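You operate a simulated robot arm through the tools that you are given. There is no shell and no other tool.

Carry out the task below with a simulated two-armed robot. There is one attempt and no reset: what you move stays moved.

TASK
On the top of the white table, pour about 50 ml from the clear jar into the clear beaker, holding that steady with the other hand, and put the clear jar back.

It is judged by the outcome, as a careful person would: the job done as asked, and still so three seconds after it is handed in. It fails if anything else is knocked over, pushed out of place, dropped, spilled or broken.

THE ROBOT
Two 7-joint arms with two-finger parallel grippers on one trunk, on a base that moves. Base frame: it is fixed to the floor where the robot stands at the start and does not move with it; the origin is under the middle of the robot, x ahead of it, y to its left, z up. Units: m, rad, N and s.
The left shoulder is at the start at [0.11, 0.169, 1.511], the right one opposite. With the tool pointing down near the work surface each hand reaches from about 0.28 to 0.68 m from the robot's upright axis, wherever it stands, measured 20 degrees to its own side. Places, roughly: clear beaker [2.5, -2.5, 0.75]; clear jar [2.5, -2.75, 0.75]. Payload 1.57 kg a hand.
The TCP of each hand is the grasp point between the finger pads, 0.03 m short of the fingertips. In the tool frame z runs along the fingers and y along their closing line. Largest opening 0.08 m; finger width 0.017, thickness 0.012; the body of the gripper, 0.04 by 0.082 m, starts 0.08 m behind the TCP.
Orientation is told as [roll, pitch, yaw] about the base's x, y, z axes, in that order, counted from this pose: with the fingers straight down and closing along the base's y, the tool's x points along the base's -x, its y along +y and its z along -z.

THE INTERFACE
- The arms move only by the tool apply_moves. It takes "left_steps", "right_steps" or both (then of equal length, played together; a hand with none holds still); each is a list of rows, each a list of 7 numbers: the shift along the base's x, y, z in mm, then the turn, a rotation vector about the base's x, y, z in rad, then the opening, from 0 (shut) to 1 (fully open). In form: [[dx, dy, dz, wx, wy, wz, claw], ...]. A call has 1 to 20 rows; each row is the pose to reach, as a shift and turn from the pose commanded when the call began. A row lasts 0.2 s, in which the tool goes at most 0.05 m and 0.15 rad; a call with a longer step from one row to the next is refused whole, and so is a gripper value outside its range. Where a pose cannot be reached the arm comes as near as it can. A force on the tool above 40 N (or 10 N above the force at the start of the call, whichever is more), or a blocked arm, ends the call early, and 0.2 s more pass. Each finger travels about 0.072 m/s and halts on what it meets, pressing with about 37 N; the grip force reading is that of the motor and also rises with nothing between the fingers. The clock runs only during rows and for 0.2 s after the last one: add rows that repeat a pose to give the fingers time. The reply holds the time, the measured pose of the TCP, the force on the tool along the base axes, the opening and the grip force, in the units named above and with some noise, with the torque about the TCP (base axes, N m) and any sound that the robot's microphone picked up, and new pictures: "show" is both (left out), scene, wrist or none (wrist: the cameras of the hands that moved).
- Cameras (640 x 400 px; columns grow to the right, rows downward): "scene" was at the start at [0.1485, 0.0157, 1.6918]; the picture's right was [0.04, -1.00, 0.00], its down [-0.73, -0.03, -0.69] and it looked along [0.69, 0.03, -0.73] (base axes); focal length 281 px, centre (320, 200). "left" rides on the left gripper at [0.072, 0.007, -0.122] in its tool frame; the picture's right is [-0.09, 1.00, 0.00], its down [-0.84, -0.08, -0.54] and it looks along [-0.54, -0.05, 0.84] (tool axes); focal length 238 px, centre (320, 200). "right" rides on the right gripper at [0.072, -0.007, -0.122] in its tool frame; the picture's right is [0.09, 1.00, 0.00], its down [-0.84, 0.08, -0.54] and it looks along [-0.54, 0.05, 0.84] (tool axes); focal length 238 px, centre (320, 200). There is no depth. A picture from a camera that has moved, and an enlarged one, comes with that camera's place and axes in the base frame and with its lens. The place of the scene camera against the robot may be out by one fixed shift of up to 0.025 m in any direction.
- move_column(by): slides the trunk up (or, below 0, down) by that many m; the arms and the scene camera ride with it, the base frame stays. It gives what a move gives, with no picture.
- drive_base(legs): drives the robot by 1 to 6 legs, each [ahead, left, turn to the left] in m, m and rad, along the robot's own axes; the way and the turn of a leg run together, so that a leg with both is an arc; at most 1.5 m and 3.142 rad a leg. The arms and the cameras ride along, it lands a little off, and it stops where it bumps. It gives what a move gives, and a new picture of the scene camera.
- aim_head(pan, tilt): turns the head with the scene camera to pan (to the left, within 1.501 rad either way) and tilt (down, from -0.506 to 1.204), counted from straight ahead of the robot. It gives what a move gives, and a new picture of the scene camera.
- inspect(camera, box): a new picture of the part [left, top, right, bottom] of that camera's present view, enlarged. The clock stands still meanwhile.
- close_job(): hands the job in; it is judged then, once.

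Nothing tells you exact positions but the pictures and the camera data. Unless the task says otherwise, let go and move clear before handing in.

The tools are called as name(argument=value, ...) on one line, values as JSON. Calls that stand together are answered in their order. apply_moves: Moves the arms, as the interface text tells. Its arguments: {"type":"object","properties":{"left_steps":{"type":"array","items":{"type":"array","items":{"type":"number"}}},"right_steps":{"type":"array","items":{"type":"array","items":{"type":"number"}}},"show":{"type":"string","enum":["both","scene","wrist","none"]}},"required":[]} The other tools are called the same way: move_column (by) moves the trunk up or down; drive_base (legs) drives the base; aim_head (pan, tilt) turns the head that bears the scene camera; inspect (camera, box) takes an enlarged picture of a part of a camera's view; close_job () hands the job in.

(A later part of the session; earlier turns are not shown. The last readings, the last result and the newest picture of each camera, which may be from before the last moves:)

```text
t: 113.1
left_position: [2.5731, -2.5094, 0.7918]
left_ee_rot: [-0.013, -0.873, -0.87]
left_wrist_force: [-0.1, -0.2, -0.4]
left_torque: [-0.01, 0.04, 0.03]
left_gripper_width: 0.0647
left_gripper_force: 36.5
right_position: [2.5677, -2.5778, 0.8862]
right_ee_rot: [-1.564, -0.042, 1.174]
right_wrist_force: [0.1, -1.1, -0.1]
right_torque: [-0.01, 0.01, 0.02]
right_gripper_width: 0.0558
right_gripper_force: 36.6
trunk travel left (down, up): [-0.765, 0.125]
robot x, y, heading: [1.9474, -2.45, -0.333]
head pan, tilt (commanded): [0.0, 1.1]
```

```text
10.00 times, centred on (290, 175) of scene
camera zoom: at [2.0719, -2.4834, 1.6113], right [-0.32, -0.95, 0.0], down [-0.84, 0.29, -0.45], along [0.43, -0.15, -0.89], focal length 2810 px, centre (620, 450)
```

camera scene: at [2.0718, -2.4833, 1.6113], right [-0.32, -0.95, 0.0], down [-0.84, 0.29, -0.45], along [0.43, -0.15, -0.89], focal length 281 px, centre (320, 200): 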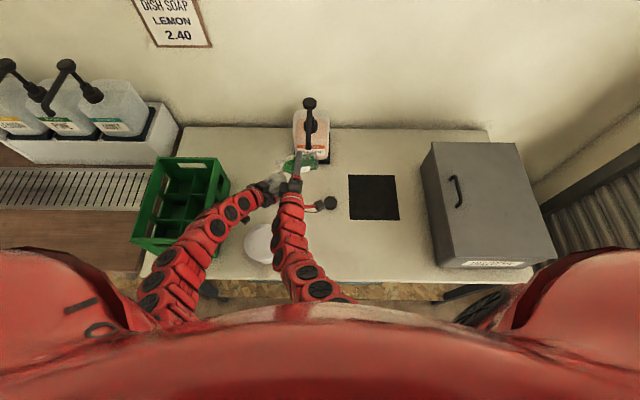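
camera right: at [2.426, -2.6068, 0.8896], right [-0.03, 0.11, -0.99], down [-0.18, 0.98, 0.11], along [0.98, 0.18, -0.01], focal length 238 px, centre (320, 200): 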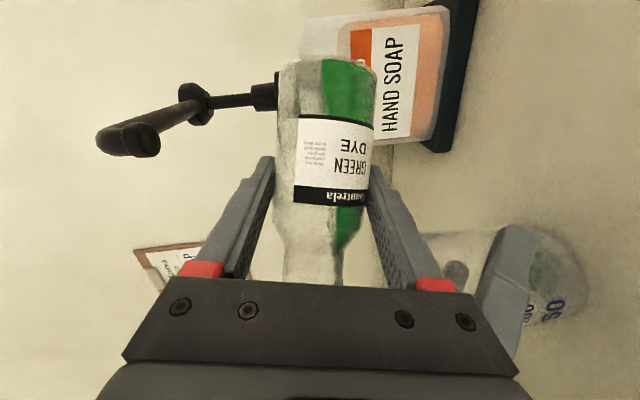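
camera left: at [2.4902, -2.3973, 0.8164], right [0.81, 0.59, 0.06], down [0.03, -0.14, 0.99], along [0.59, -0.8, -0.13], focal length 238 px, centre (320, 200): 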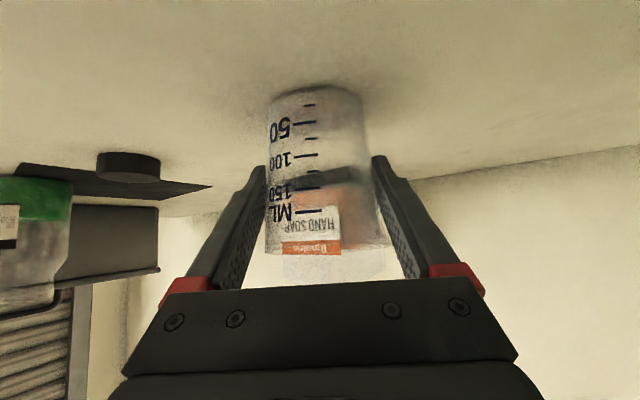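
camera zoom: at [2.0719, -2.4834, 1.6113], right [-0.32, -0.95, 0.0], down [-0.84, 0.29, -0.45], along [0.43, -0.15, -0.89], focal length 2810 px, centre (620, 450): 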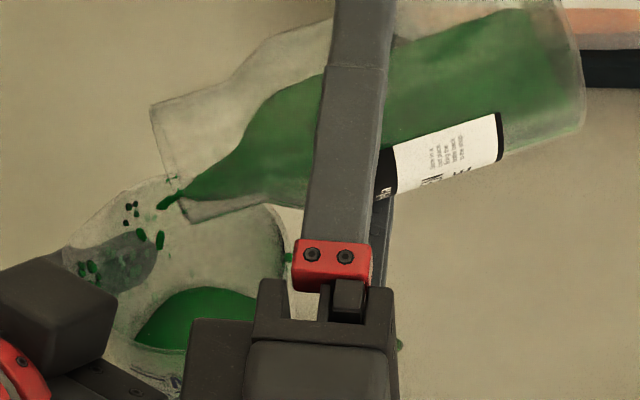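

About 38–40 ill-settled millilitres. I ease the jar 3 mm back to the right to centre the stream, with a touch more tilt.

apply_moves(right_steps=[[0, -2, 0, -0.008, 0, 0, 0.6], [0, -3, 0, -0.015, -0.001, 0, 0.6], [0, -3, 0, -0.015, -0.001, 0, 0.6]], show="none")

inspect(camera="left", box=[220, 60, 420, 200])

inspect(camera="scene", box=[262, 155, 318, 195])

```text
t: 113.9
left_position: [2.5731, -2.5102, 0.7914]
left_ee_rot: [-0.014, -0.873, -0.87]
left_wrist_force: [0.3, -0.8, 0.7]
left_torque: [0.03, 0.02, -0.02]
left_gripper_width: 0.0646
left_gripper_force: 36.8
right_position: [2.5687, -2.5811, 0.8868]
right_ee_rot: [-1.573, -0.029, 1.173]
right_wrist_force: [-0.4, 0.7, -1.6]
right_torque: [-0.01, 0.01, -0.01]
right_gripper_width: 0.056
right_gripper_force: 36.8
trunk travel left (down, up): [-0.765, 0.125]
robot x, y, heading: [1.943, -2.4488, -0.335]
head pan, tilt (commanded): [0.0, 1.1]
```

```text
2.86 times, centred on (320, 130) of left
camera zoom: at [2.4904, -2.3973, 0.8162], right [0.81, 0.59, 0.06], down [0.03, -0.14, 0.99], along [0.59, -0.8, -0.13], focal length 681 px, centre (320, 400)
```

zoom: 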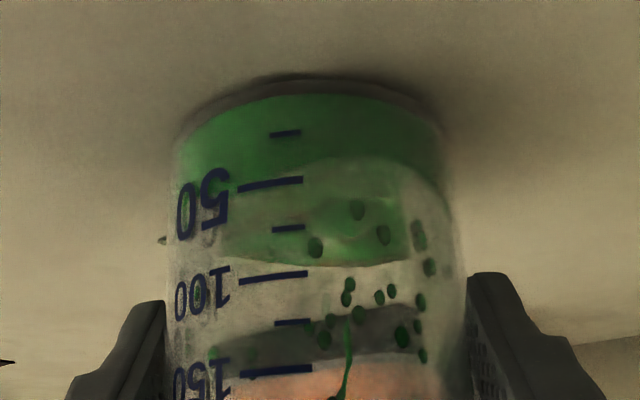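

```text
10.00 times, centred on (290, 175) of scene
camera zoom: at [2.0719, -2.4834, 1.6113], right [-0.32, -0.95, 0.0], down [-0.84, 0.29, -0.45], along [0.43, -0.15, -0.89], focal length 2810 px, centre (620, 450)
```

zoom: 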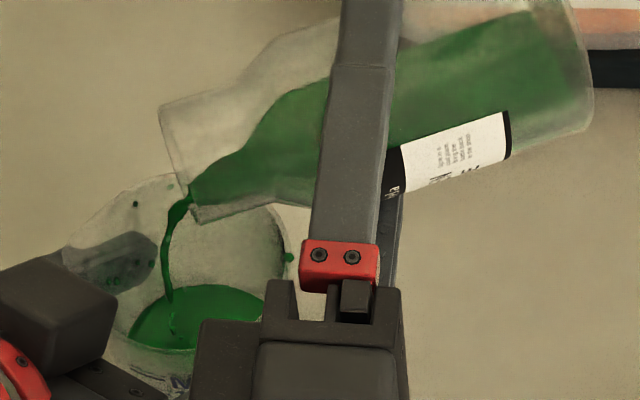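

About 39 ml; stream steady and centred. I hold one more second.

apply_moves(right_steps=[[0, 0, 0, 0, 0, 0, 0.6], [0, 0, 0, 0, 0, 0, 0.6], [0, 0, 0, 0, 0, 0, 0.6], [0, 0, 0, 0, 0, 0, 0.6]], show="none")

inspect(camera="left", box=[220, 60, 420, 200])

inspect(camera="scene", box=[262, 155, 318, 195])

```text
t: 114.9
left_position: [2.5732, -2.5098, 0.7909]
left_ee_rot: [-0.013, -0.872, -0.869]
left_wrist_force: [1.0, -0.4, 0.0]
left_torque: [-0.02, -0.02, 0.02]
left_gripper_width: 0.0647
left_gripper_force: 36.8
right_position: [2.5686, -2.5808, 0.8869]
right_ee_rot: [-1.572, -0.029, 1.177]
right_wrist_force: [0.0, 0.5, -1.0]
right_torque: [0.01, -0.01, 0.02]
right_gripper_width: 0.056
right_gripper_force: 37.1
trunk travel left (down, up): [-0.765, 0.125]
robot x, y, heading: [1.9473, -2.4502, -0.33]
head pan, tilt (commanded): [0.0, 1.1]
```

```text
2.86 times, centred on (320, 130) of left
camera zoom: at [2.4904, -2.3973, 0.8162], right [0.81, 0.59, 0.06], down [0.03, -0.14, 0.99], along [0.59, -0.8, -0.13], focal length 681 px, centre (320, 400)
```

zoom: 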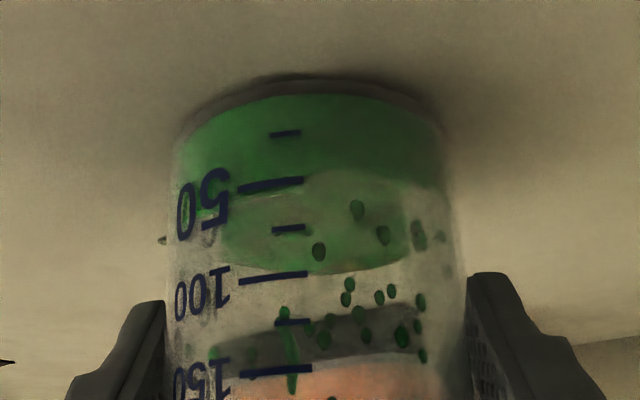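

```text
10.00 times, centred on (290, 175) of scene
camera zoom: at [2.0719, -2.4834, 1.6113], right [-0.32, -0.95, 0.0], down [-0.84, 0.29, -0.45], along [0.43, -0.15, -0.89], focal length 2810 px, centre (620, 450)
```

zoom: 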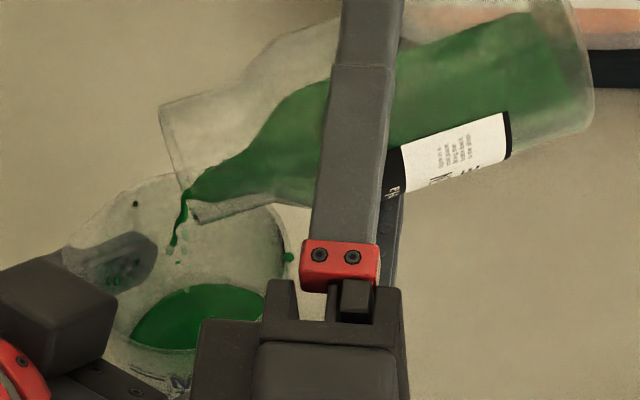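

About 44–46 ml, with the stream thinning. A touch more tilt for about 0.8 s, then I will check and stop.

apply_moves(right_steps=[[0, 0, 0, -0.015, -0.001, 0, 0.6], [0, 0, 0, -0.015, -0.001, 0, 0.6], [0, 0, 0, -0.015, -0.001, 0, 0.6]], show="none")

inspect(camera="left", box=[220, 60, 420, 200])

inspect(camera="scene", box=[262, 155, 318, 195])

```text
t: 115.7
left_position: [2.5728, -2.51, 0.7913]
left_ee_rot: [-0.013, -0.873, -0.868]
left_wrist_force: [-0.6, 0.0, 0.1]
left_torque: [0.01, -0.04, -0.01]
left_gripper_width: 0.0648
left_gripper_force: 37.0
right_position: [2.5683, -2.5806, 0.8873]
right_ee_rot: [-1.579, -0.015, 1.174]
right_wrist_force: [-0.5, 0.3, -0.7]
right_torque: [0.0, 0.01, 0.01]
right_gripper_width: 0.0557
right_gripper_force: 36.6
trunk travel left (down, up): [-0.765, 0.125]
robot x, y, heading: [1.9458, -2.4502, -0.331]
head pan, tilt (commanded): [0.0, 1.1]
```

```text
2.86 times, centred on (320, 130) of left
camera zoom: at [2.4904, -2.3973, 0.8162], right [0.81, 0.59, 0.06], down [0.03, -0.14, 0.99], along [0.59, -0.8, -0.13], focal length 681 px, centre (320, 400)
```

zoom: 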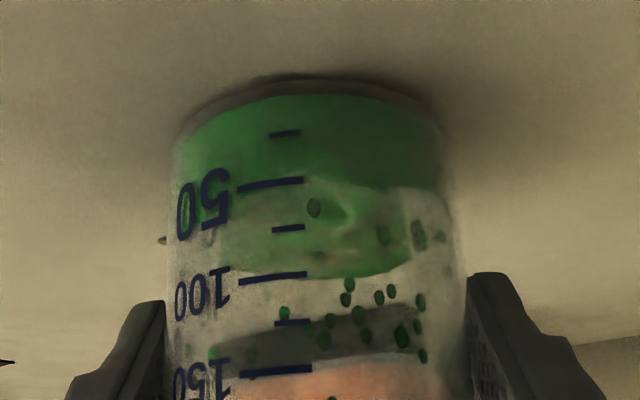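

```text
10.00 times, centred on (290, 175) of scene
camera zoom: at [2.0719, -2.4834, 1.6113], right [-0.32, -0.95, 0.0], down [-0.84, 0.29, -0.45], along [0.43, -0.15, -0.89], focal length 2810 px, centre (620, 450)
```

zoom: 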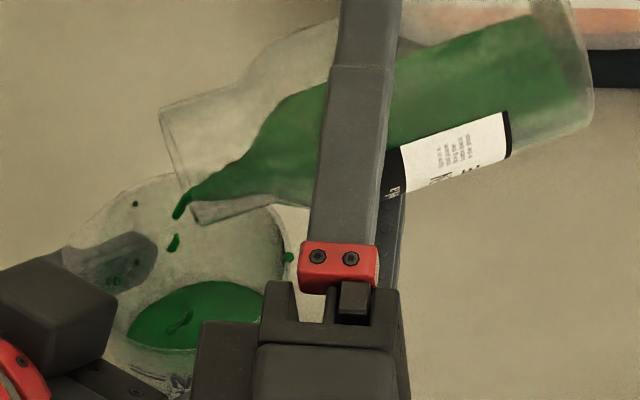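

apply_moves(right_steps=[[0, 0, 0, -0.01, -0.001, 0, 0.6], [0, 0, 0, -0.01, -0.001, 0, 0.6], [0, 0, 0, -0.01, -0.001, 0, 0.6]], show="none")

inspect(camera="left", box=[220, 60, 420, 200])

inspect(camera="scene", box=[262, 155, 318, 195])

```text
t: 116.5
left_position: [2.5735, -2.5101, 0.791]
left_ee_rot: [-0.015, -0.872, -0.868]
left_wrist_force: [-0.4, 0.7, -0.5]
left_torque: [0.04, 0.0, 0.02]
left_gripper_width: 0.0648
left_gripper_force: 36.9
right_position: [2.5685, -2.5805, 0.8871]
right_ee_rot: [-1.584, -0.007, 1.175]
right_wrist_force: [0.3, 0.1, -0.8]
right_torque: [0.02, 0.0, -0.04]
right_gripper_width: 0.0558
right_gripper_force: 37.3
trunk travel left (down, up): [-0.765, 0.125]
robot x, y, heading: [1.9469, -2.4495, -0.327]
head pan, tilt (commanded): [0.0, 1.1]
```

```text
2.86 times, centred on (320, 130) of left
camera zoom: at [2.4904, -2.3973, 0.8162], right [0.81, 0.59, 0.06], down [0.03, -0.14, 0.99], along [0.59, -0.8, -0.13], focal length 681 px, centre (320, 400)
```

zoom: 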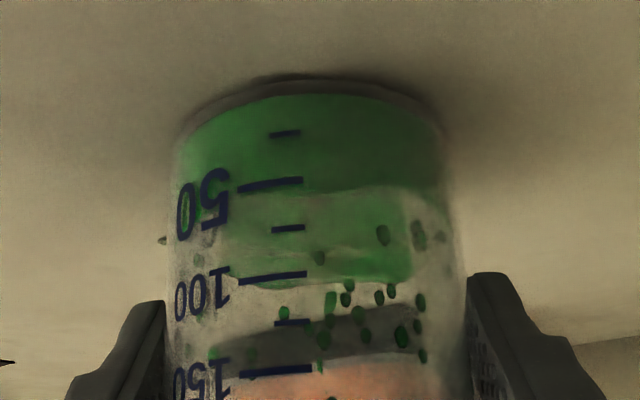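

```text
10.00 times, centred on (290, 175) of scene
camera zoom: at [2.0719, -2.4834, 1.6113], right [-0.32, -0.95, 0.0], down [-0.84, 0.29, -0.45], along [0.43, -0.15, -0.89], focal length 2810 px, centre (620, 450)
```

zoom: 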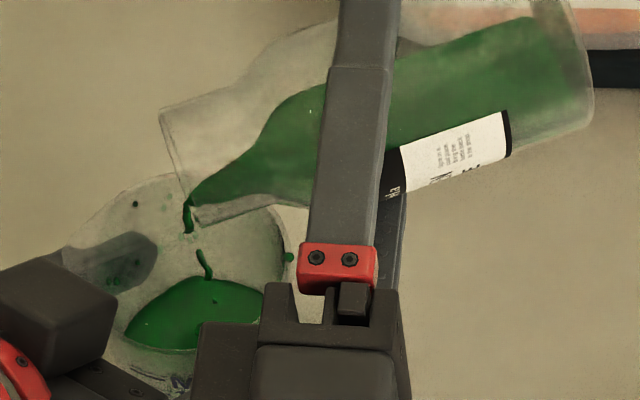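

The near liquid line now meets the 50 ml tick. I tilt the jar back promptly, keeping its lip above the beaker so last drips fall inside.

apply_moves(right_steps=[[0, 0, 0, 0.13, 0.008, 0, 0.6], [0, 1, 0, 0.27, 0.018, 0, 0.6], [0, 2, 0, 0.4, 0.026, 0, 0.6], [0, 3, 0, 0.52, 0.034, 0, 0.6], [0, 3, 0, 0.6, 0.039, 0, 0.6], [0, 3, 0, 0.66, 0.043, 0, 0.6], [0, 3, 0, 0.7, 0.046, 0, 0.6], [0, 3, 0, 0.7, 0.046, 0, 0.6]], show="both")

inspect(camera="left", box=[220, 60, 420, 200])

inspect(camera="scene", box=[262, 155, 318, 195])

```text
t: 118.3
left_position: [2.5739, -2.5101, 0.7922]
left_ee_rot: [-0.013, -0.872, -0.87]
left_wrist_force: [1.1, -0.3, 0.0]
left_torque: [0.0, 0.0, -0.01]
left_gripper_width: 0.0647
left_gripper_force: 37.7
right_position: [2.5676, -2.5766, 0.8864]
right_ee_rot: [-1.221, -0.622, 1.056]
right_wrist_force: [1.2, -0.3, -0.7]
right_torque: [0.02, -0.02, 0.01]
right_gripper_width: 0.0558
right_gripper_force: 36.9
trunk travel left (down, up): [-0.765, 0.125]
robot x, y, heading: [1.9482, -2.4501, -0.331]
head pan, tilt (commanded): [0.0, 1.1]
camera scene: at [2.072, -2.4833, 1.6113], right [-0.32, -0.95, 0.0], down [-0.84, 0.29, -0.45], along [0.43, -0.15, -0.89], focal length 281 px, centre (320, 200)
camera right: at [2.4257, -2.5975, 0.8839], right [-0.06, 0.58, -0.81], down [-0.16, 0.8, 0.58], along [0.98, 0.17, 0.04], focal length 238 px, centre (320, 200)
```

scene: 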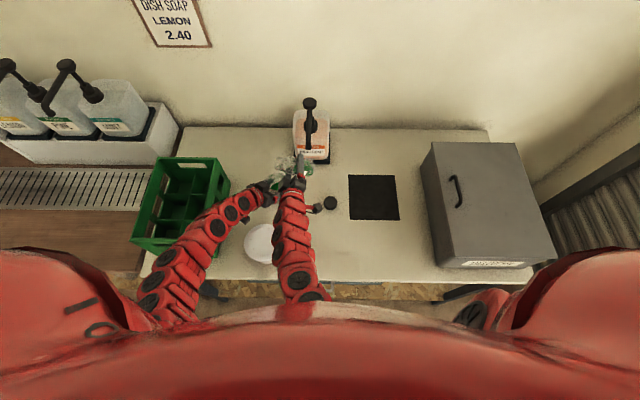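
right: 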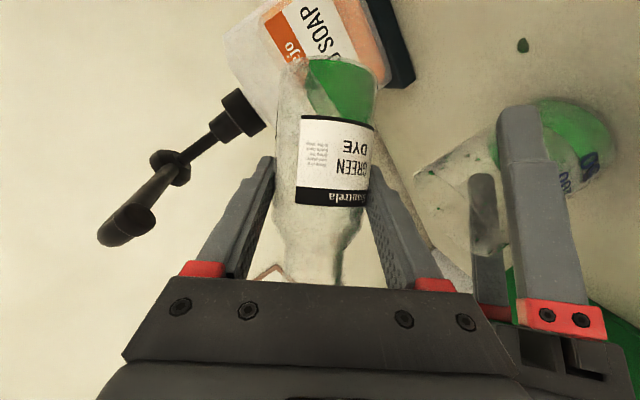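

```text
2.86 times, centred on (320, 130) of left
camera zoom: at [2.4904, -2.3973, 0.8162], right [0.81, 0.59, 0.06], down [0.03, -0.14, 0.99], along [0.59, -0.8, -0.13], focal length 681 px, centre (320, 400)
```

zoom: 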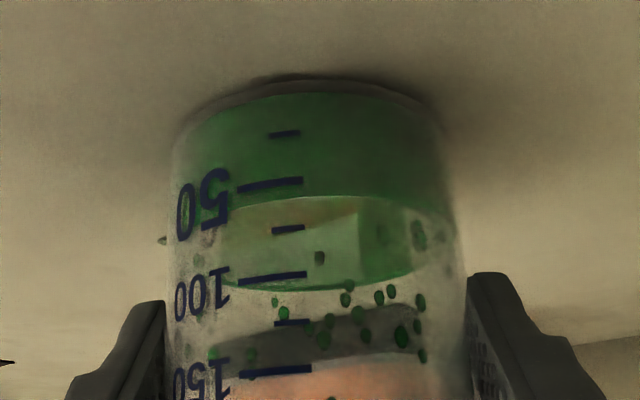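

```text
10.00 times, centred on (290, 175) of scene
camera zoom: at [2.072, -2.4833, 1.6113], right [-0.32, -0.95, 0.0], down [-0.84, 0.29, -0.45], along [0.43, -0.15, -0.89], focal length 2810 px, centre (620, 450)
```

zoom: 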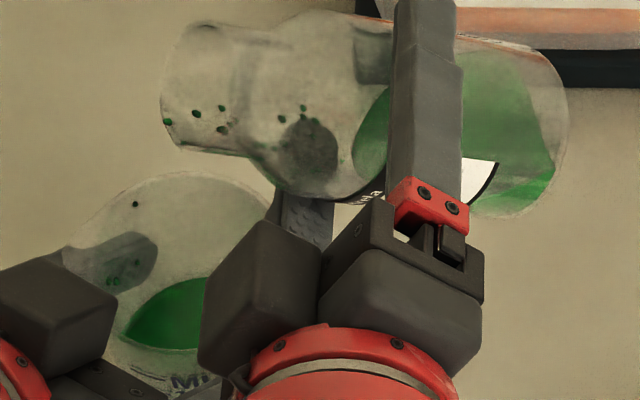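

The level has settled at about the 50 ml mark (my estimate 50–54 ml), and the jar no longer drips. I withdraw the jar backward from under the nozzle and set it upright.

apply_moves(right_steps=[[0, 0, 0, 0.08, 0.005, 0, 0.6], [-4, -2, 0, 0.16, 0.01, 0, 0.6], [-14, -6, 0, 0.24, 0.016, 0, 0.6], [-28, -12, 0, 0.32, 0.021, 0, 0.6], [-44, -19, 0, 0.4, 0.026, 0, 0.6], [-60, -26, 0, 0.48, 0.031, 0, 0.6], [-76, -32, 0, 0.56, 0.036, 0, 0.6], [-90, -38, 2, 0.64, 0.042, 0, 0.6], [-102, -43, 4, 0.72, 0.047, 0, 0.6], [-108, -46, 6, 0.79, 0.051, 0, 0.6], [-110, -47, 8, 0.84, 0.055, 0, 0.6], [-110, -47, 8, 0.86, 0.056, 0, 0.6]], show="both")

inspect(camera="scene", box=[230, 130, 390, 240])

```text
t: 120.9
left_position: [2.5745, -2.5099, 0.7907]
left_ee_rot: [-0.014, -0.872, -0.869]
left_wrist_force: [0.1, 0.0, -0.1]
left_torque: [0.0, 0.01, 0.0]
left_gripper_width: 0.0649
left_gripper_force: 37.5
right_position: [2.4573, -2.6245, 0.8936]
right_ee_rot: [-0.014, -1.111, 0.063]
right_wrist_force: [-0.8, 0.1, -0.5]
right_torque: [0.0, -0.01, 0.0]
right_gripper_width: 0.0554
right_gripper_force: 36.9
trunk travel left (down, up): [-0.765, 0.125]
robot x, y, heading: [1.9457, -2.4486, -0.329]
head pan, tilt (commanded): [0.0, 1.1]
camera scene: at [2.0719, -2.4835, 1.6113], right [-0.32, -0.95, 0.0], down [-0.84, 0.29, -0.45], along [0.43, -0.15, -0.89], focal length 281 px, centre (320, 200)
camera right: at [2.3154, -2.6388, 0.8851], right [-0.09, 0.99, -0.09], down [-0.12, 0.08, 0.99], along [0.99, 0.1, 0.11], focal length 238 px, centre (320, 200)
```

scene: 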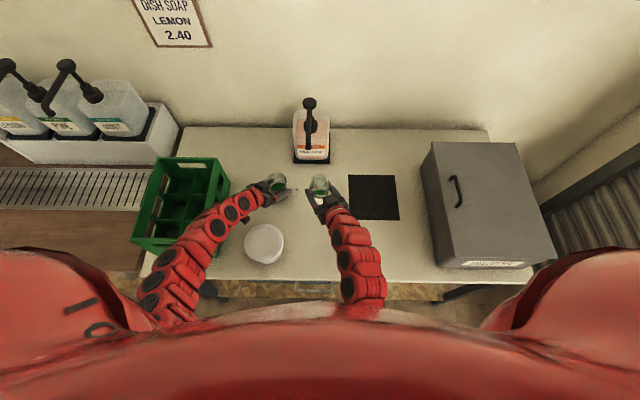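
right: 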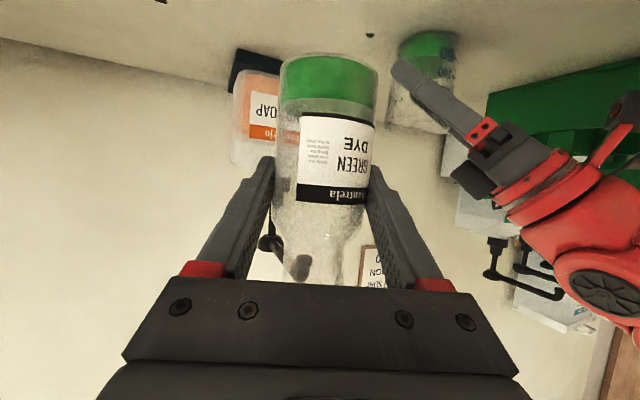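

```text
3.64 times, centred on (310, 185) of scene
camera zoom: at [2.0719, -2.4835, 1.6113], right [-0.32, -0.95, 0.0], down [-0.84, 0.29, -0.45], along [0.43, -0.15, -0.89], focal length 1022 px, centre (356, 254)
```

zoom: 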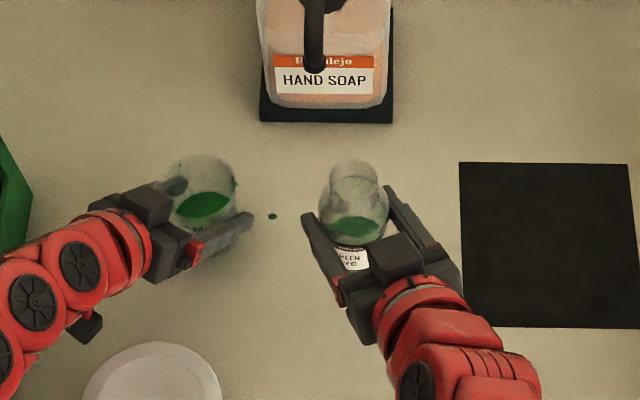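

The jar is upright again, holding about half its dye. I carry it back above its original spot on the mat.

apply_moves(right_steps=[[-4, -8, 0, 0, 0, 0, 0.6], [-12, -26, 0, 0, 0, 0, 0.6], [-22, -48, 0, 0, 0, 0, 0.6], [-32, -70, -1, 0, 0, 0, 0.6], [-42, -92, -2, 0, 0, 0, 0.6], [-52, -114, -3, 0, 0, 0, 0.6], [-61, -135, -4, 0, 0, 0, 0.6], [-68, -150, -5, 0, 0, 0, 0.6], [-71, -158, -6, 0, 0, 0, 0.6], [-72, -160, -6, 0, 0, 0, 0.6], [-72, -160, -6, 0, 0, 0, 0.6]], show="both")

inspect(camera="scene", box=[340, 150, 460, 250])

```text
t: 123.3
left_position: [2.5735, -2.5099, 0.7917]
left_ee_rot: [-0.013, -0.873, -0.87]
left_wrist_force: [-0.8, 0.0, 0.1]
left_torque: [0.01, 0.02, 0.01]
left_gripper_width: 0.0648
left_gripper_force: 36.8
right_position: [2.3855, -2.7843, 0.8878]
right_ee_rot: [-0.015, -1.11, 0.063]
right_wrist_force: [-0.1, 0.1, -0.3]
right_torque: [0.03, 0.03, 0.04]
right_gripper_width: 0.0556
right_gripper_force: 37.2
trunk travel left (down, up): [-0.765, 0.125]
robot x, y, heading: [1.949, -2.45, -0.326]
head pan, tilt (commanded): [0.0, 1.1]
camera scene: at [2.0719, -2.4835, 1.6113], right [-0.32, -0.95, 0.0], down [-0.84, 0.29, -0.45], along [0.43, -0.15, -0.89], focal length 281 px, centre (320, 200)
camera right: at [2.2438, -2.799, 0.8789], right [-0.09, 0.99, -0.09], down [-0.12, 0.08, 0.99], along [0.99, 0.1, 0.11], focal length 238 px, centre (320, 200)
```

scene: 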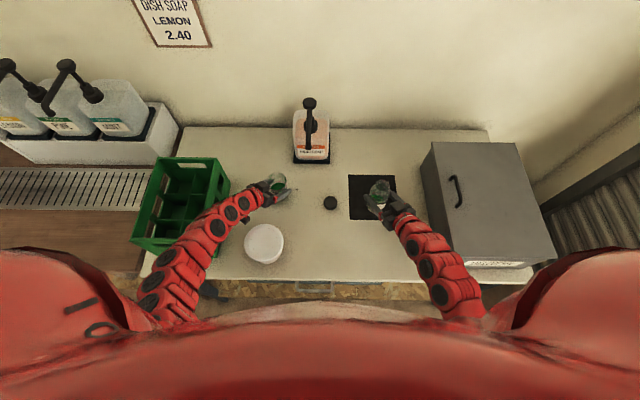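
right: 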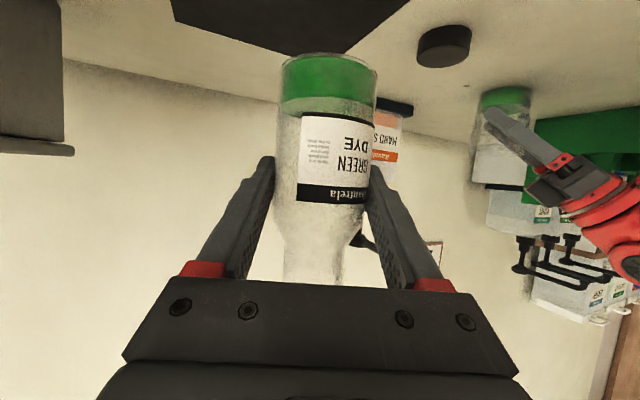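

```text
4.00 times, centred on (400, 200) of scene
camera zoom: at [2.0719, -2.4835, 1.6113], right [-0.32, -0.95, 0.0], down [-0.84, 0.29, -0.45], along [0.43, -0.15, -0.89], focal length 1124 px, centre (0, 200)
```

zoom: 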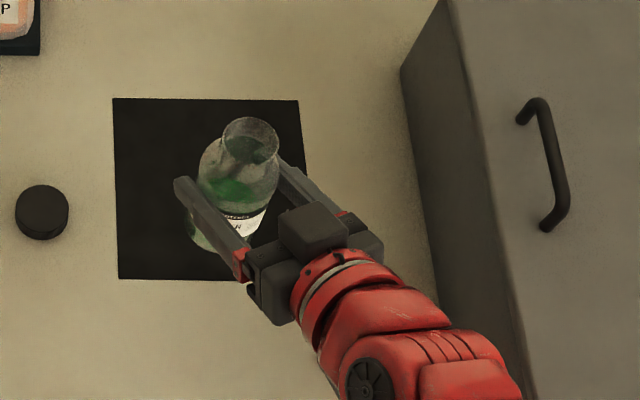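

Back above the mat. The jar has slid about 2–3 mm down in the grip, so I lower it carefully, the last bit in small steps while watching the force.

apply_moves(right_steps=[[0, 0, -15, 0, 0, 0, 0.6], [0, 0, -30, 0, 0, 0, 0.6], [0, 0, -45, 0, 0, 0, 0.6], [0, 0, -58, 0, 0, 0, 0.6], [0, 0, -67, 0, 0, 0, 0.6], [0, 0, -72, 0, 0, 0, 0.6], [0, 0, -74, 0, 0, 0, 0.6]], show="none")

apply_moves(right_steps=[[0, 0, -1, 0, 0, 0, 0.6], [0, 0, -2, 0, 0, 0, 0.6]], show="wrist")

```text
t: 124.9
left_position: [2.5739, -2.5099, 0.7921]
left_ee_rot: [-0.015, -0.872, -0.869]
left_wrist_force: [-1.1, -0.3, -0.1]
left_torque: [0.01, 0.01, -0.03]
left_gripper_width: 0.0647
left_gripper_force: 37.3
right_position: [2.3858, -2.7844, 0.815]
right_ee_rot: [-0.016, -1.11, 0.064]
right_wrist_force: [-0.4, 1.3, -1.2]
right_torque: [0.01, -0.01, -0.03]
right_gripper_width: 0.0555
right_gripper_force: 37.3
trunk travel left (down, up): [-0.765, 0.125]
robot x, y, heading: [1.9456, -2.4487, -0.326]
head pan, tilt (commanded): [0.0, 1.1]
```

```text
t: 125.5
left_position: [2.575, -2.5092, 0.7906]
left_ee_rot: [-0.015, -0.872, -0.869]
left_wrist_force: [0.1, 0.1, -0.3]
left_torque: [-0.01, -0.01, 0.02]
left_gripper_width: 0.0647
left_gripper_force: 37.0
right_position: [2.3853, -2.7838, 0.812]
right_ee_rot: [-0.015, -1.11, 0.066]
right_wrist_force: [0.1, -0.5, -0.8]
right_torque: [-0.02, 0.04, 0.0]
right_gripper_width: 0.0552
right_gripper_force: 37.3
trunk travel left (down, up): [-0.765, 0.125]
robot x, y, heading: [1.9494, -2.447, -0.33]
head pan, tilt (commanded): [0.0, 1.1]
camera right: at [2.2435, -2.7983, 0.8029], right [-0.09, 0.99, -0.09], down [-0.12, 0.08, 0.99], along [0.99, 0.1, 0.11], focal length 238 px, centre (320, 200)
```

right: 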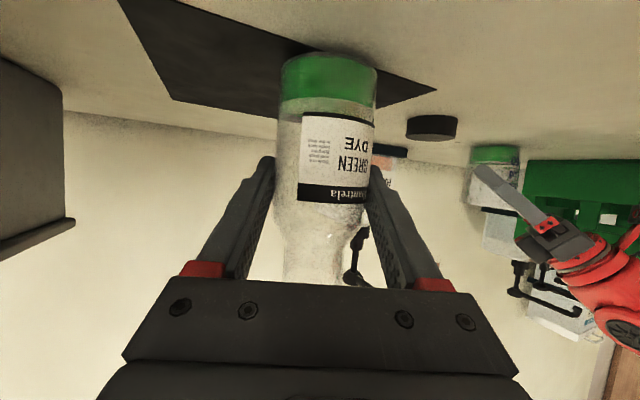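

apply_moves(right_steps=[[0, 0, -1, 0, 0, 0, 0.6], [0, 0, -1, 0, 0, 0, 0.6]], show="none")

apply_moves(right_steps=[[0, 0, -1, 0, 0, 0, 0.6], [0, 0, -1, 0, 0, 0, 0.6]], show="none")

inspect(camera="right", box=[220, 20, 420, 145])

```text
t: 126.1
left_position: [2.5734, -2.51, 0.7913]
left_ee_rot: [-0.016, -0.873, -0.87]
left_wrist_force: [-0.8, 0.3, -0.2]
left_torque: [-0.02, 0.02, -0.02]
left_gripper_width: 0.0651
left_gripper_force: 36.1
right_position: [2.3855, -2.7837, 0.8121]
right_ee_rot: [-0.015, -1.109, 0.065]
right_wrist_force: [0.4, 0.3, -1.5]
right_torque: [0.0, 0.0, -0.03]
right_gripper_width: 0.0555
right_gripper_force: 36.5
trunk travel left (down, up): [-0.765, 0.125]
robot x, y, heading: [1.9445, -2.4477, -0.332]
head pan, tilt (commanded): [0.0, 1.1]
```

```text
t: 126.7
left_position: [2.5735, -2.5102, 0.7923]
left_ee_rot: [-0.014, -0.871, -0.868]
left_wrist_force: [0.0, 0.1, 0.5]
left_torque: [-0.03, 0.01, 0.02]
left_gripper_width: 0.0646
left_gripper_force: 37.2
right_position: [2.3851, -2.7846, 0.8103]
right_ee_rot: [-0.016, -1.11, 0.064]
right_wrist_force: [-0.3, 0.5, -1.5]
right_torque: [0.02, 0.0, -0.02]
right_gripper_width: 0.0552
right_gripper_force: 36.8
trunk travel left (down, up): [-0.765, 0.125]
robot x, y, heading: [1.9513, -2.4522, -0.328]
head pan, tilt (commanded): [0.0, 1.1]
```

```text
3.20 times, centred on (320, 82) of right
camera zoom: at [2.2436, -2.7983, 0.801], right [-0.09, 0.99, -0.09], down [-0.12, 0.08, 0.99], along [0.99, 0.1, 0.11], focal length 763 px, centre (320, 576)
```

zoom: 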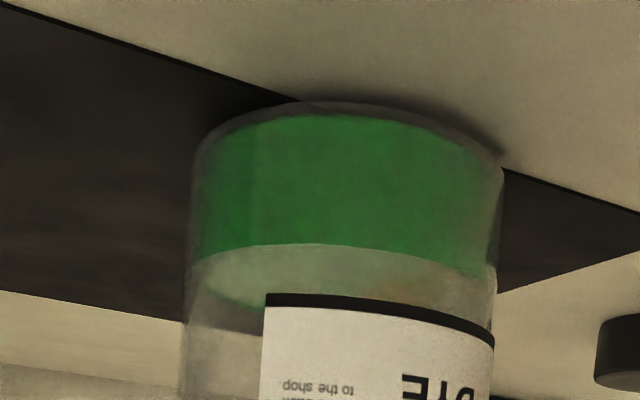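

Remaining dye suggests about 46–50 ml was poured, agreeing with the 50 mark. I lower the last millimetres until contact.

apply_moves(right_steps=[[0, 0, -1, 0, 0, 0, 0.6], [0, 0, -1.5, 0, 0, 0, 0.6]], show="none")

apply_moves(right_steps=[[0, 0, -1, 0, 0, 0, 0.6], [0, 0, -1, 0, 0, 0, 0.6]], show="wrist")

```text
t: 127.3
left_position: [2.5726, -2.5103, 0.7929]
left_ee_rot: [-0.014, -0.873, -0.87]
left_wrist_force: [-0.2, -0.2, -0.4]
left_torque: [-0.02, -0.03, 0.03]
left_gripper_width: 0.0648
left_gripper_force: 37.0
right_position: [2.386, -2.7849, 0.8109]
right_ee_rot: [-0.017, -1.111, 0.066]
right_wrist_force: [-1.1, -2.5, 6.3]
right_torque: [0.04, 0.04, 0.03]
right_gripper_width: 0.0552
right_gripper_force: 37.0
trunk travel left (down, up): [-0.765, 0.125]
robot x, y, heading: [1.945, -2.4486, -0.33]
head pan, tilt (commanded): [0.0, 1.1]
```

```text
t: 127.9
left_position: [2.5725, -2.5095, 0.7919]
left_ee_rot: [-0.012, -0.871, -0.867]
left_wrist_force: [0.2, 0.0, -0.2]
left_torque: [0.0, 0.01, -0.03]
left_gripper_width: 0.0646
left_gripper_force: 37.5
right_position: [2.3861, -2.7844, 0.8106]
right_ee_rot: [-0.017, -1.113, 0.066]
right_wrist_force: [0.0, -4.7, 16.9]
right_torque: [0.01, -0.05, 0.03]
right_gripper_width: 0.0553
right_gripper_force: 36.9
trunk travel left (down, up): [-0.765, 0.125]
robot x, y, heading: [1.9443, -2.4477, -0.33]
head pan, tilt (commanded): [0.0, 1.1]
camera right: at [2.2435, -2.7982, 0.7997], right [-0.09, 0.99, -0.09], down [-0.12, 0.08, 0.99], along [0.99, 0.1, 0.11], focal length 238 px, centre (320, 200)
```

right: 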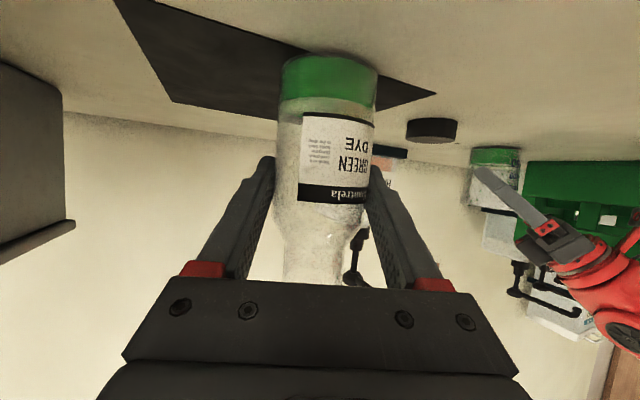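

The jar stands on the mat (contact force felt). I relieve the pressure by 1 mm and open the fingers slowly.

apply_moves(right_steps=[[0, 0, 1, 0, 0, 0, 0.6], [0, 0, 1.2, 0, 0, 0, 0.6], [0, 0, 1.2, 0, 0, 0, 0.72], [0, 0, 1.2, 0, 0, 0, 0.8], [0, 0, 1.2, 0, 0, 0, 0.9], [0, 0, 1.2, 0, 0, 0, 1], [0, 0, 1.2, 0, 0, 0, 1]], show="both")

inspect(camera="scene", box=[340, 150, 460, 250])

```text
t: 129.5
left_position: [2.5742, -2.5095, 0.7921]
left_ee_rot: [-0.012, -0.873, -0.869]
left_wrist_force: [-0.3, 0.2, 0.6]
left_torque: [-0.02, 0.02, -0.01]
left_gripper_width: 0.0647
left_gripper_force: 36.9
right_position: [2.3864, -2.7849, 0.8094]
right_ee_rot: [-0.017, -1.109, 0.065]
right_wrist_force: [0.3, -0.3, 0.4]
right_torque: [0.0, 0.0, 0.0]
right_gripper_width: 0.08
right_gripper_force: 0.1
trunk travel left (down, up): [-0.765, 0.125]
robot x, y, heading: [1.9483, -2.4485, -0.334]
head pan, tilt (commanded): [0.0, 1.1]
camera scene: at [2.0718, -2.4834, 1.6113], right [-0.32, -0.95, 0.0], down [-0.84, 0.29, -0.45], along [0.43, -0.15, -0.89], focal length 281 px, centre (320, 200)
camera right: at [2.2435, -2.7986, 0.7999], right [-0.09, 0.99, -0.09], down [-0.12, 0.08, 0.99], along [0.99, 0.1, 0.11], focal length 238 px, centre (320, 200)
```

scene: 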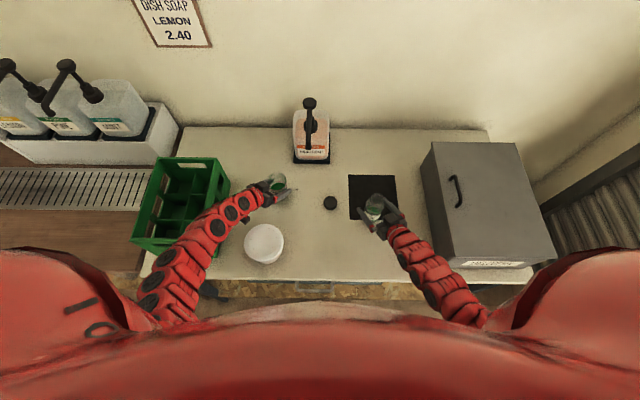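
right: 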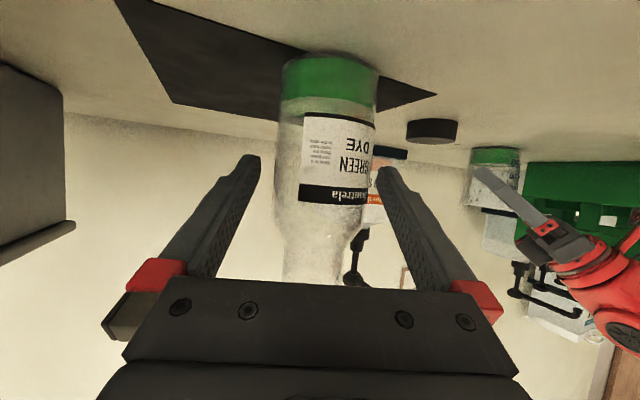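

```text
4.00 times, centred on (400, 200) of scene
camera zoom: at [2.0718, -2.4834, 1.6113], right [-0.32, -0.95, 0.0], down [-0.84, 0.29, -0.45], along [0.43, -0.15, -0.89], focal length 1124 px, centre (0, 200)
```

zoom: 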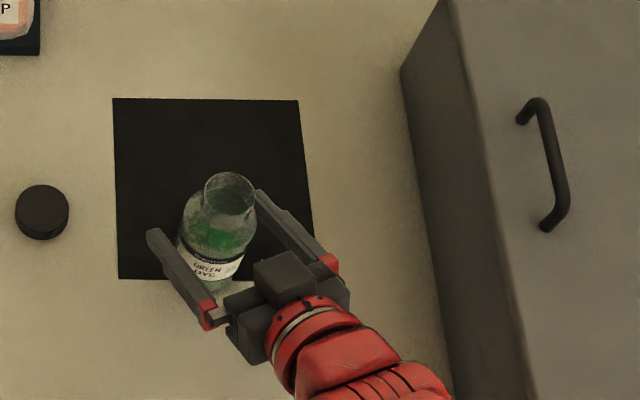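

The jar stands free in its original spot. I withdraw the right hand straight back, then raise it.

apply_moves(right_steps=[[-10, -1, 0, 0, 0, 0, 1], [-25, -2, 0, 0, 0, 0, 1], [-42, -3, 0, 0, 0, 0, 1], [-60, -4, 0, 0, 0, 0, 1], [-78, -5, 2, 0, 0, 0, 1], [-95, -6, 8, 0, 0, 0, 1], [-105, -6, 25, 0, 0, 0, 1], [-110, -6, 45, 0, 0, 0, 1], [-110, -6, 60, 0, 0, 0, 1]], show="both")

```text
t: 131.5
left_position: [2.5743, -2.5093, 0.791]
left_ee_rot: [-0.015, -0.873, -0.87]
left_wrist_force: [0.4, -0.2, 0.6]
left_torque: [0.01, -0.02, 0.02]
left_gripper_width: 0.0645
left_gripper_force: 36.6
right_position: [2.282, -2.7813, 0.8687]
right_ee_rot: [0.015, -1.153, 0.055]
right_wrist_force: [-0.4, 0.2, -0.7]
right_torque: [-0.01, -0.01, 0.0]
right_gripper_width: 0.0799
right_gripper_force: 0.0
right hand out of reach, approached as far as the arm can: row 8, 9
trunk travel left (down, up): [-0.765, 0.125]
robot x, y, heading: [1.9467, -2.4498, -0.331]
head pan, tilt (commanded): [0.0, 1.1]
camera scene: at [2.0718, -2.483, 1.6113], right [-0.32, -0.95, 0.0], down [-0.84, 0.29, -0.45], along [0.43, -0.15, -0.89], focal length 281 px, centre (320, 200)
camera right: at [2.1403, -2.7986, 0.8521], right [-0.1, 0.99, -0.08], down [-0.16, 0.06, 0.99], along [0.98, 0.12, 0.15], focal length 238 px, centre (320, 200)
```

scene: 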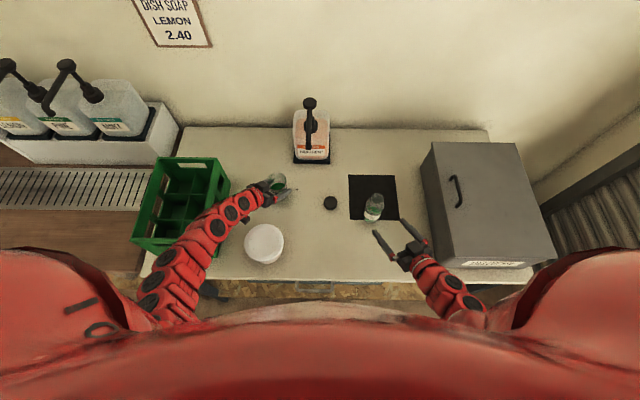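
right: 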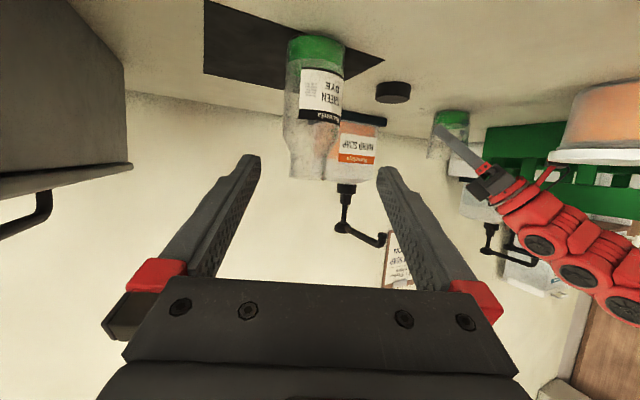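

The jar is fine. Now I release the beaker with the left hand and retreat by the same path, backward and up.

apply_moves(left_steps=[[0, 0, 0, 0, 0, 0, 0.8], [0, 0, 0, 0, 0, 0, 0.88], [0, 0, 0, 0, 0, 0, 0.95], [0, 0, 0, 0, 0, 0, 1], [0, 0, 0, 0, 0, 0, 1]], show="wrist")

inspect(camera="scene", box=[220, 140, 340, 220])

```text
t: 132.7
left_position: [2.5731, -2.5089, 0.7914]
left_ee_rot: [-0.015, -0.873, -0.871]
left_wrist_force: [0.0, -0.4, -0.7]
left_torque: [0.01, -0.01, 0.02]
left_gripper_width: 0.0803
left_gripper_force: 0.1
right_position: [2.2815, -2.7822, 0.8665]
right_ee_rot: [0.013, -1.15, 0.056]
right_wrist_force: [-0.6, 0.0, 0.7]
right_torque: [-0.01, 0.01, -0.01]
right_gripper_width: 0.0799
right_gripper_force: 0.1
trunk travel left (down, up): [-0.765, 0.125]
robot x, y, heading: [1.9482, -2.4482, -0.333]
head pan, tilt (commanded): [0.0, 1.1]
camera left: at [2.4903, -2.3974, 0.8163], right [0.81, 0.59, 0.06], down [0.03, -0.14, 0.99], along [0.59, -0.8, -0.13], focal length 238 px, centre (320, 200)
```

left: 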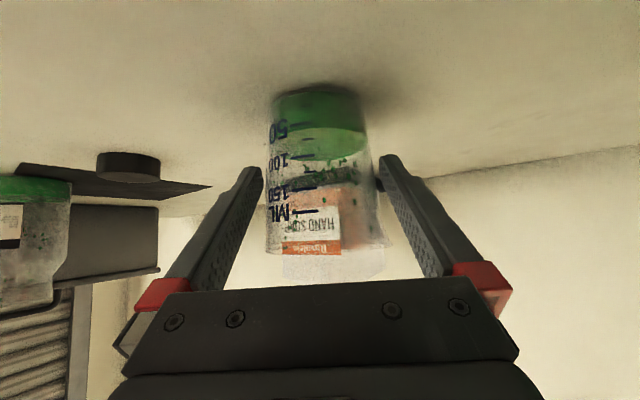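

```text
5.00 times, centred on (280, 180) of scene
camera zoom: at [2.0716, -2.4834, 1.6113], right [-0.32, -0.95, 0.0], down [-0.84, 0.29, -0.45], along [0.43, -0.15, -0.89], focal length 1405 px, centre (520, 300)
```

zoom: 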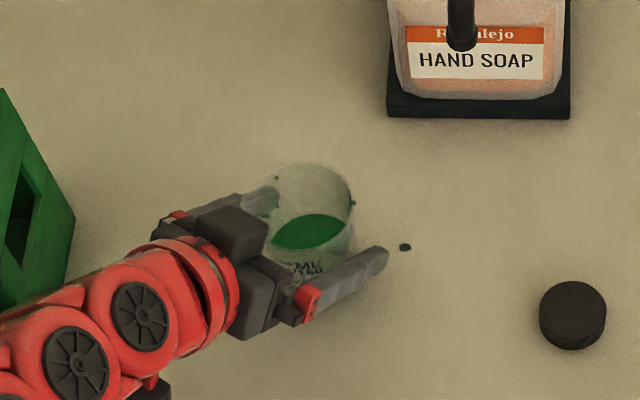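

The beaker stands free with green liquid at the mark. I retreat the left hand backward, then up.

apply_moves(left_steps=[[-5, 6, 0, 0, 0, 0, 1], [-12, 14, 0, 0, 0, 0, 1], [-20, 24, 0, 0, 0, 0, 1], [-28, 34, 2, 0, 0, 0, 1], [-34, 41, 8, 0, 0, 0, 1], [-36, 43, 25, 0, 0, 0, 1], [-36, 43, 45, 0, 0, 0, 1], [-36, 43, 65, 0, 0, 0, 1], [-36, 43, 85, 0, 0, 0, 1], [-36, 43, 100, 0, 0, 0, 1]], show="both")

inspect(camera="left", box=[220, 0, 420, 125])

```text
t: 134.9
left_position: [2.5377, -2.4663, 0.8904]
left_ee_rot: [-0.012, -0.87, -0.868]
left_wrist_force: [0.4, -0.4, -0.2]
left_torque: [0.03, -0.04, 0.02]
left_gripper_width: 0.0801
left_gripper_force: 0.0
right_position: [2.2819, -2.7834, 0.8678]
right_ee_rot: [0.013, -1.15, 0.057]
right_wrist_force: [-1.1, -0.1, 0.2]
right_torque: [-0.01, -0.01, -0.01]
right_gripper_width: 0.0801
right_gripper_force: 0.1
trunk travel left (down, up): [-0.765, 0.125]
robot x, y, heading: [1.9471, -2.4504, -0.333]
head pan, tilt (commanded): [0.0, 1.1]
camera scene: at [2.0716, -2.4835, 1.6113], right [-0.32, -0.95, 0.0], down [-0.84, 0.29, -0.45], along [0.43, -0.15, -0.89], focal length 281 px, centre (320, 200)
camera left: at [2.4545, -2.354, 0.9156], right [0.8, 0.59, 0.06], down [0.03, -0.14, 0.99], along [0.59, -0.8, -0.13], focal length 238 px, centre (320, 200)
```

scene: 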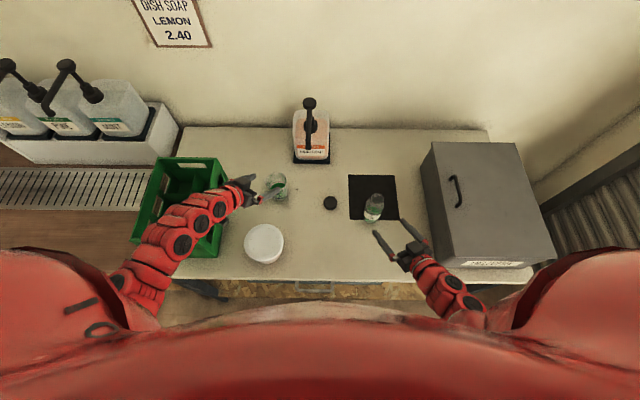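
left: 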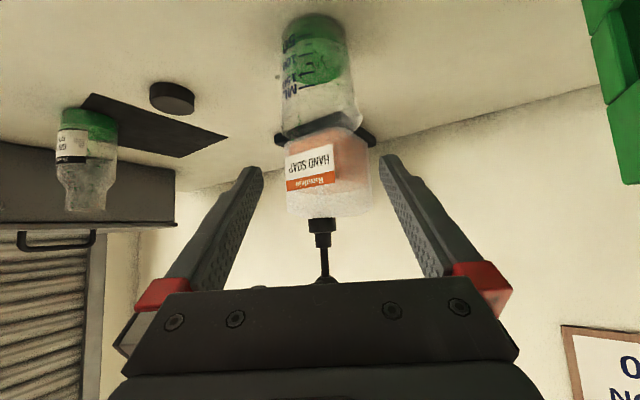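

```text
3.20 times, centred on (320, 62) of left
camera zoom: at [2.4545, -2.354, 0.9156], right [0.8, 0.59, 0.06], down [0.03, -0.14, 0.99], along [0.59, -0.8, -0.13], focal length 763 px, centre (320, 640)
```

zoom: 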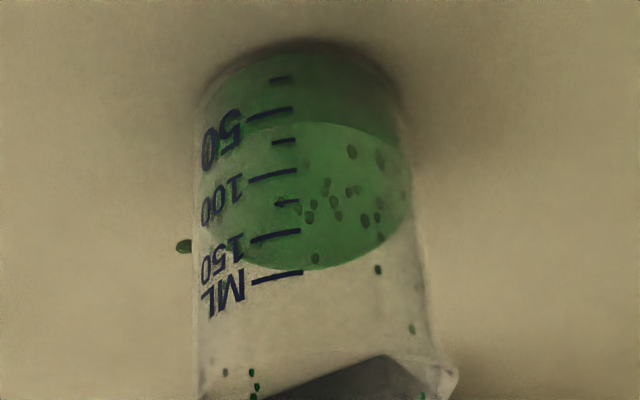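

Liquid sits at about the 50 ml mark and everything stands. I flatten and raise the left hand, then back the robot away to be clear.

apply_moves(left_steps=[[-12, 7, 8, -0.075, -0.063, 0, 1], [-24, 13, 16, -0.15, -0.127, 0, 1], [-36, 20, 24, -0.225, -0.19, 0, 1], [-48, 26, 30, -0.301, -0.254, 0, 1], [-48, 26, 30, -0.301, -0.254, 0, 1]], show="scene")

```text
t: 136.1
left_position: [2.4889, -2.4396, 0.9214]
left_ee_rot: [-0.015, -1.267, -0.868]
left_wrist_force: [0.8, -0.4, -0.4]
left_torque: [-0.01, 0.0, 0.0]
left_gripper_width: 0.08
left_gripper_force: 0.0
right_position: [2.2803, -2.7825, 0.867]
right_ee_rot: [0.011, -1.149, 0.055]
right_wrist_force: [0.5, 0.5, -0.8]
right_torque: [-0.02, 0.0, 0.01]
right_gripper_width: 0.0798
right_gripper_force: 0.0
trunk travel left (down, up): [-0.765, 0.125]
robot x, y, heading: [1.9497, -2.4486, -0.326]
head pan, tilt (commanded): [0.0, 1.1]
camera scene: at [2.0721, -2.4835, 1.6113], right [-0.32, -0.95, 0.0], down [-0.84, 0.29, -0.45], along [0.43, -0.15, -0.89], focal length 281 px, centre (320, 200)
```

scene: 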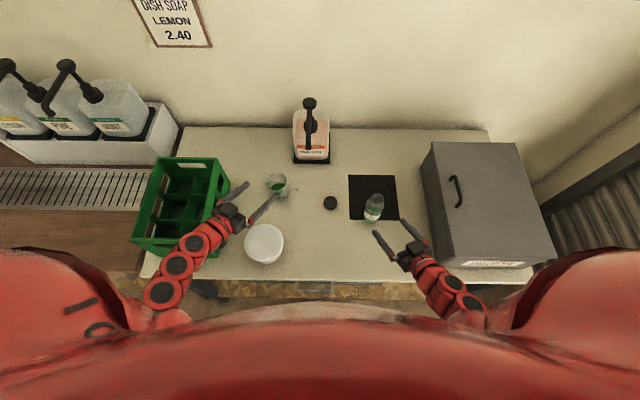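

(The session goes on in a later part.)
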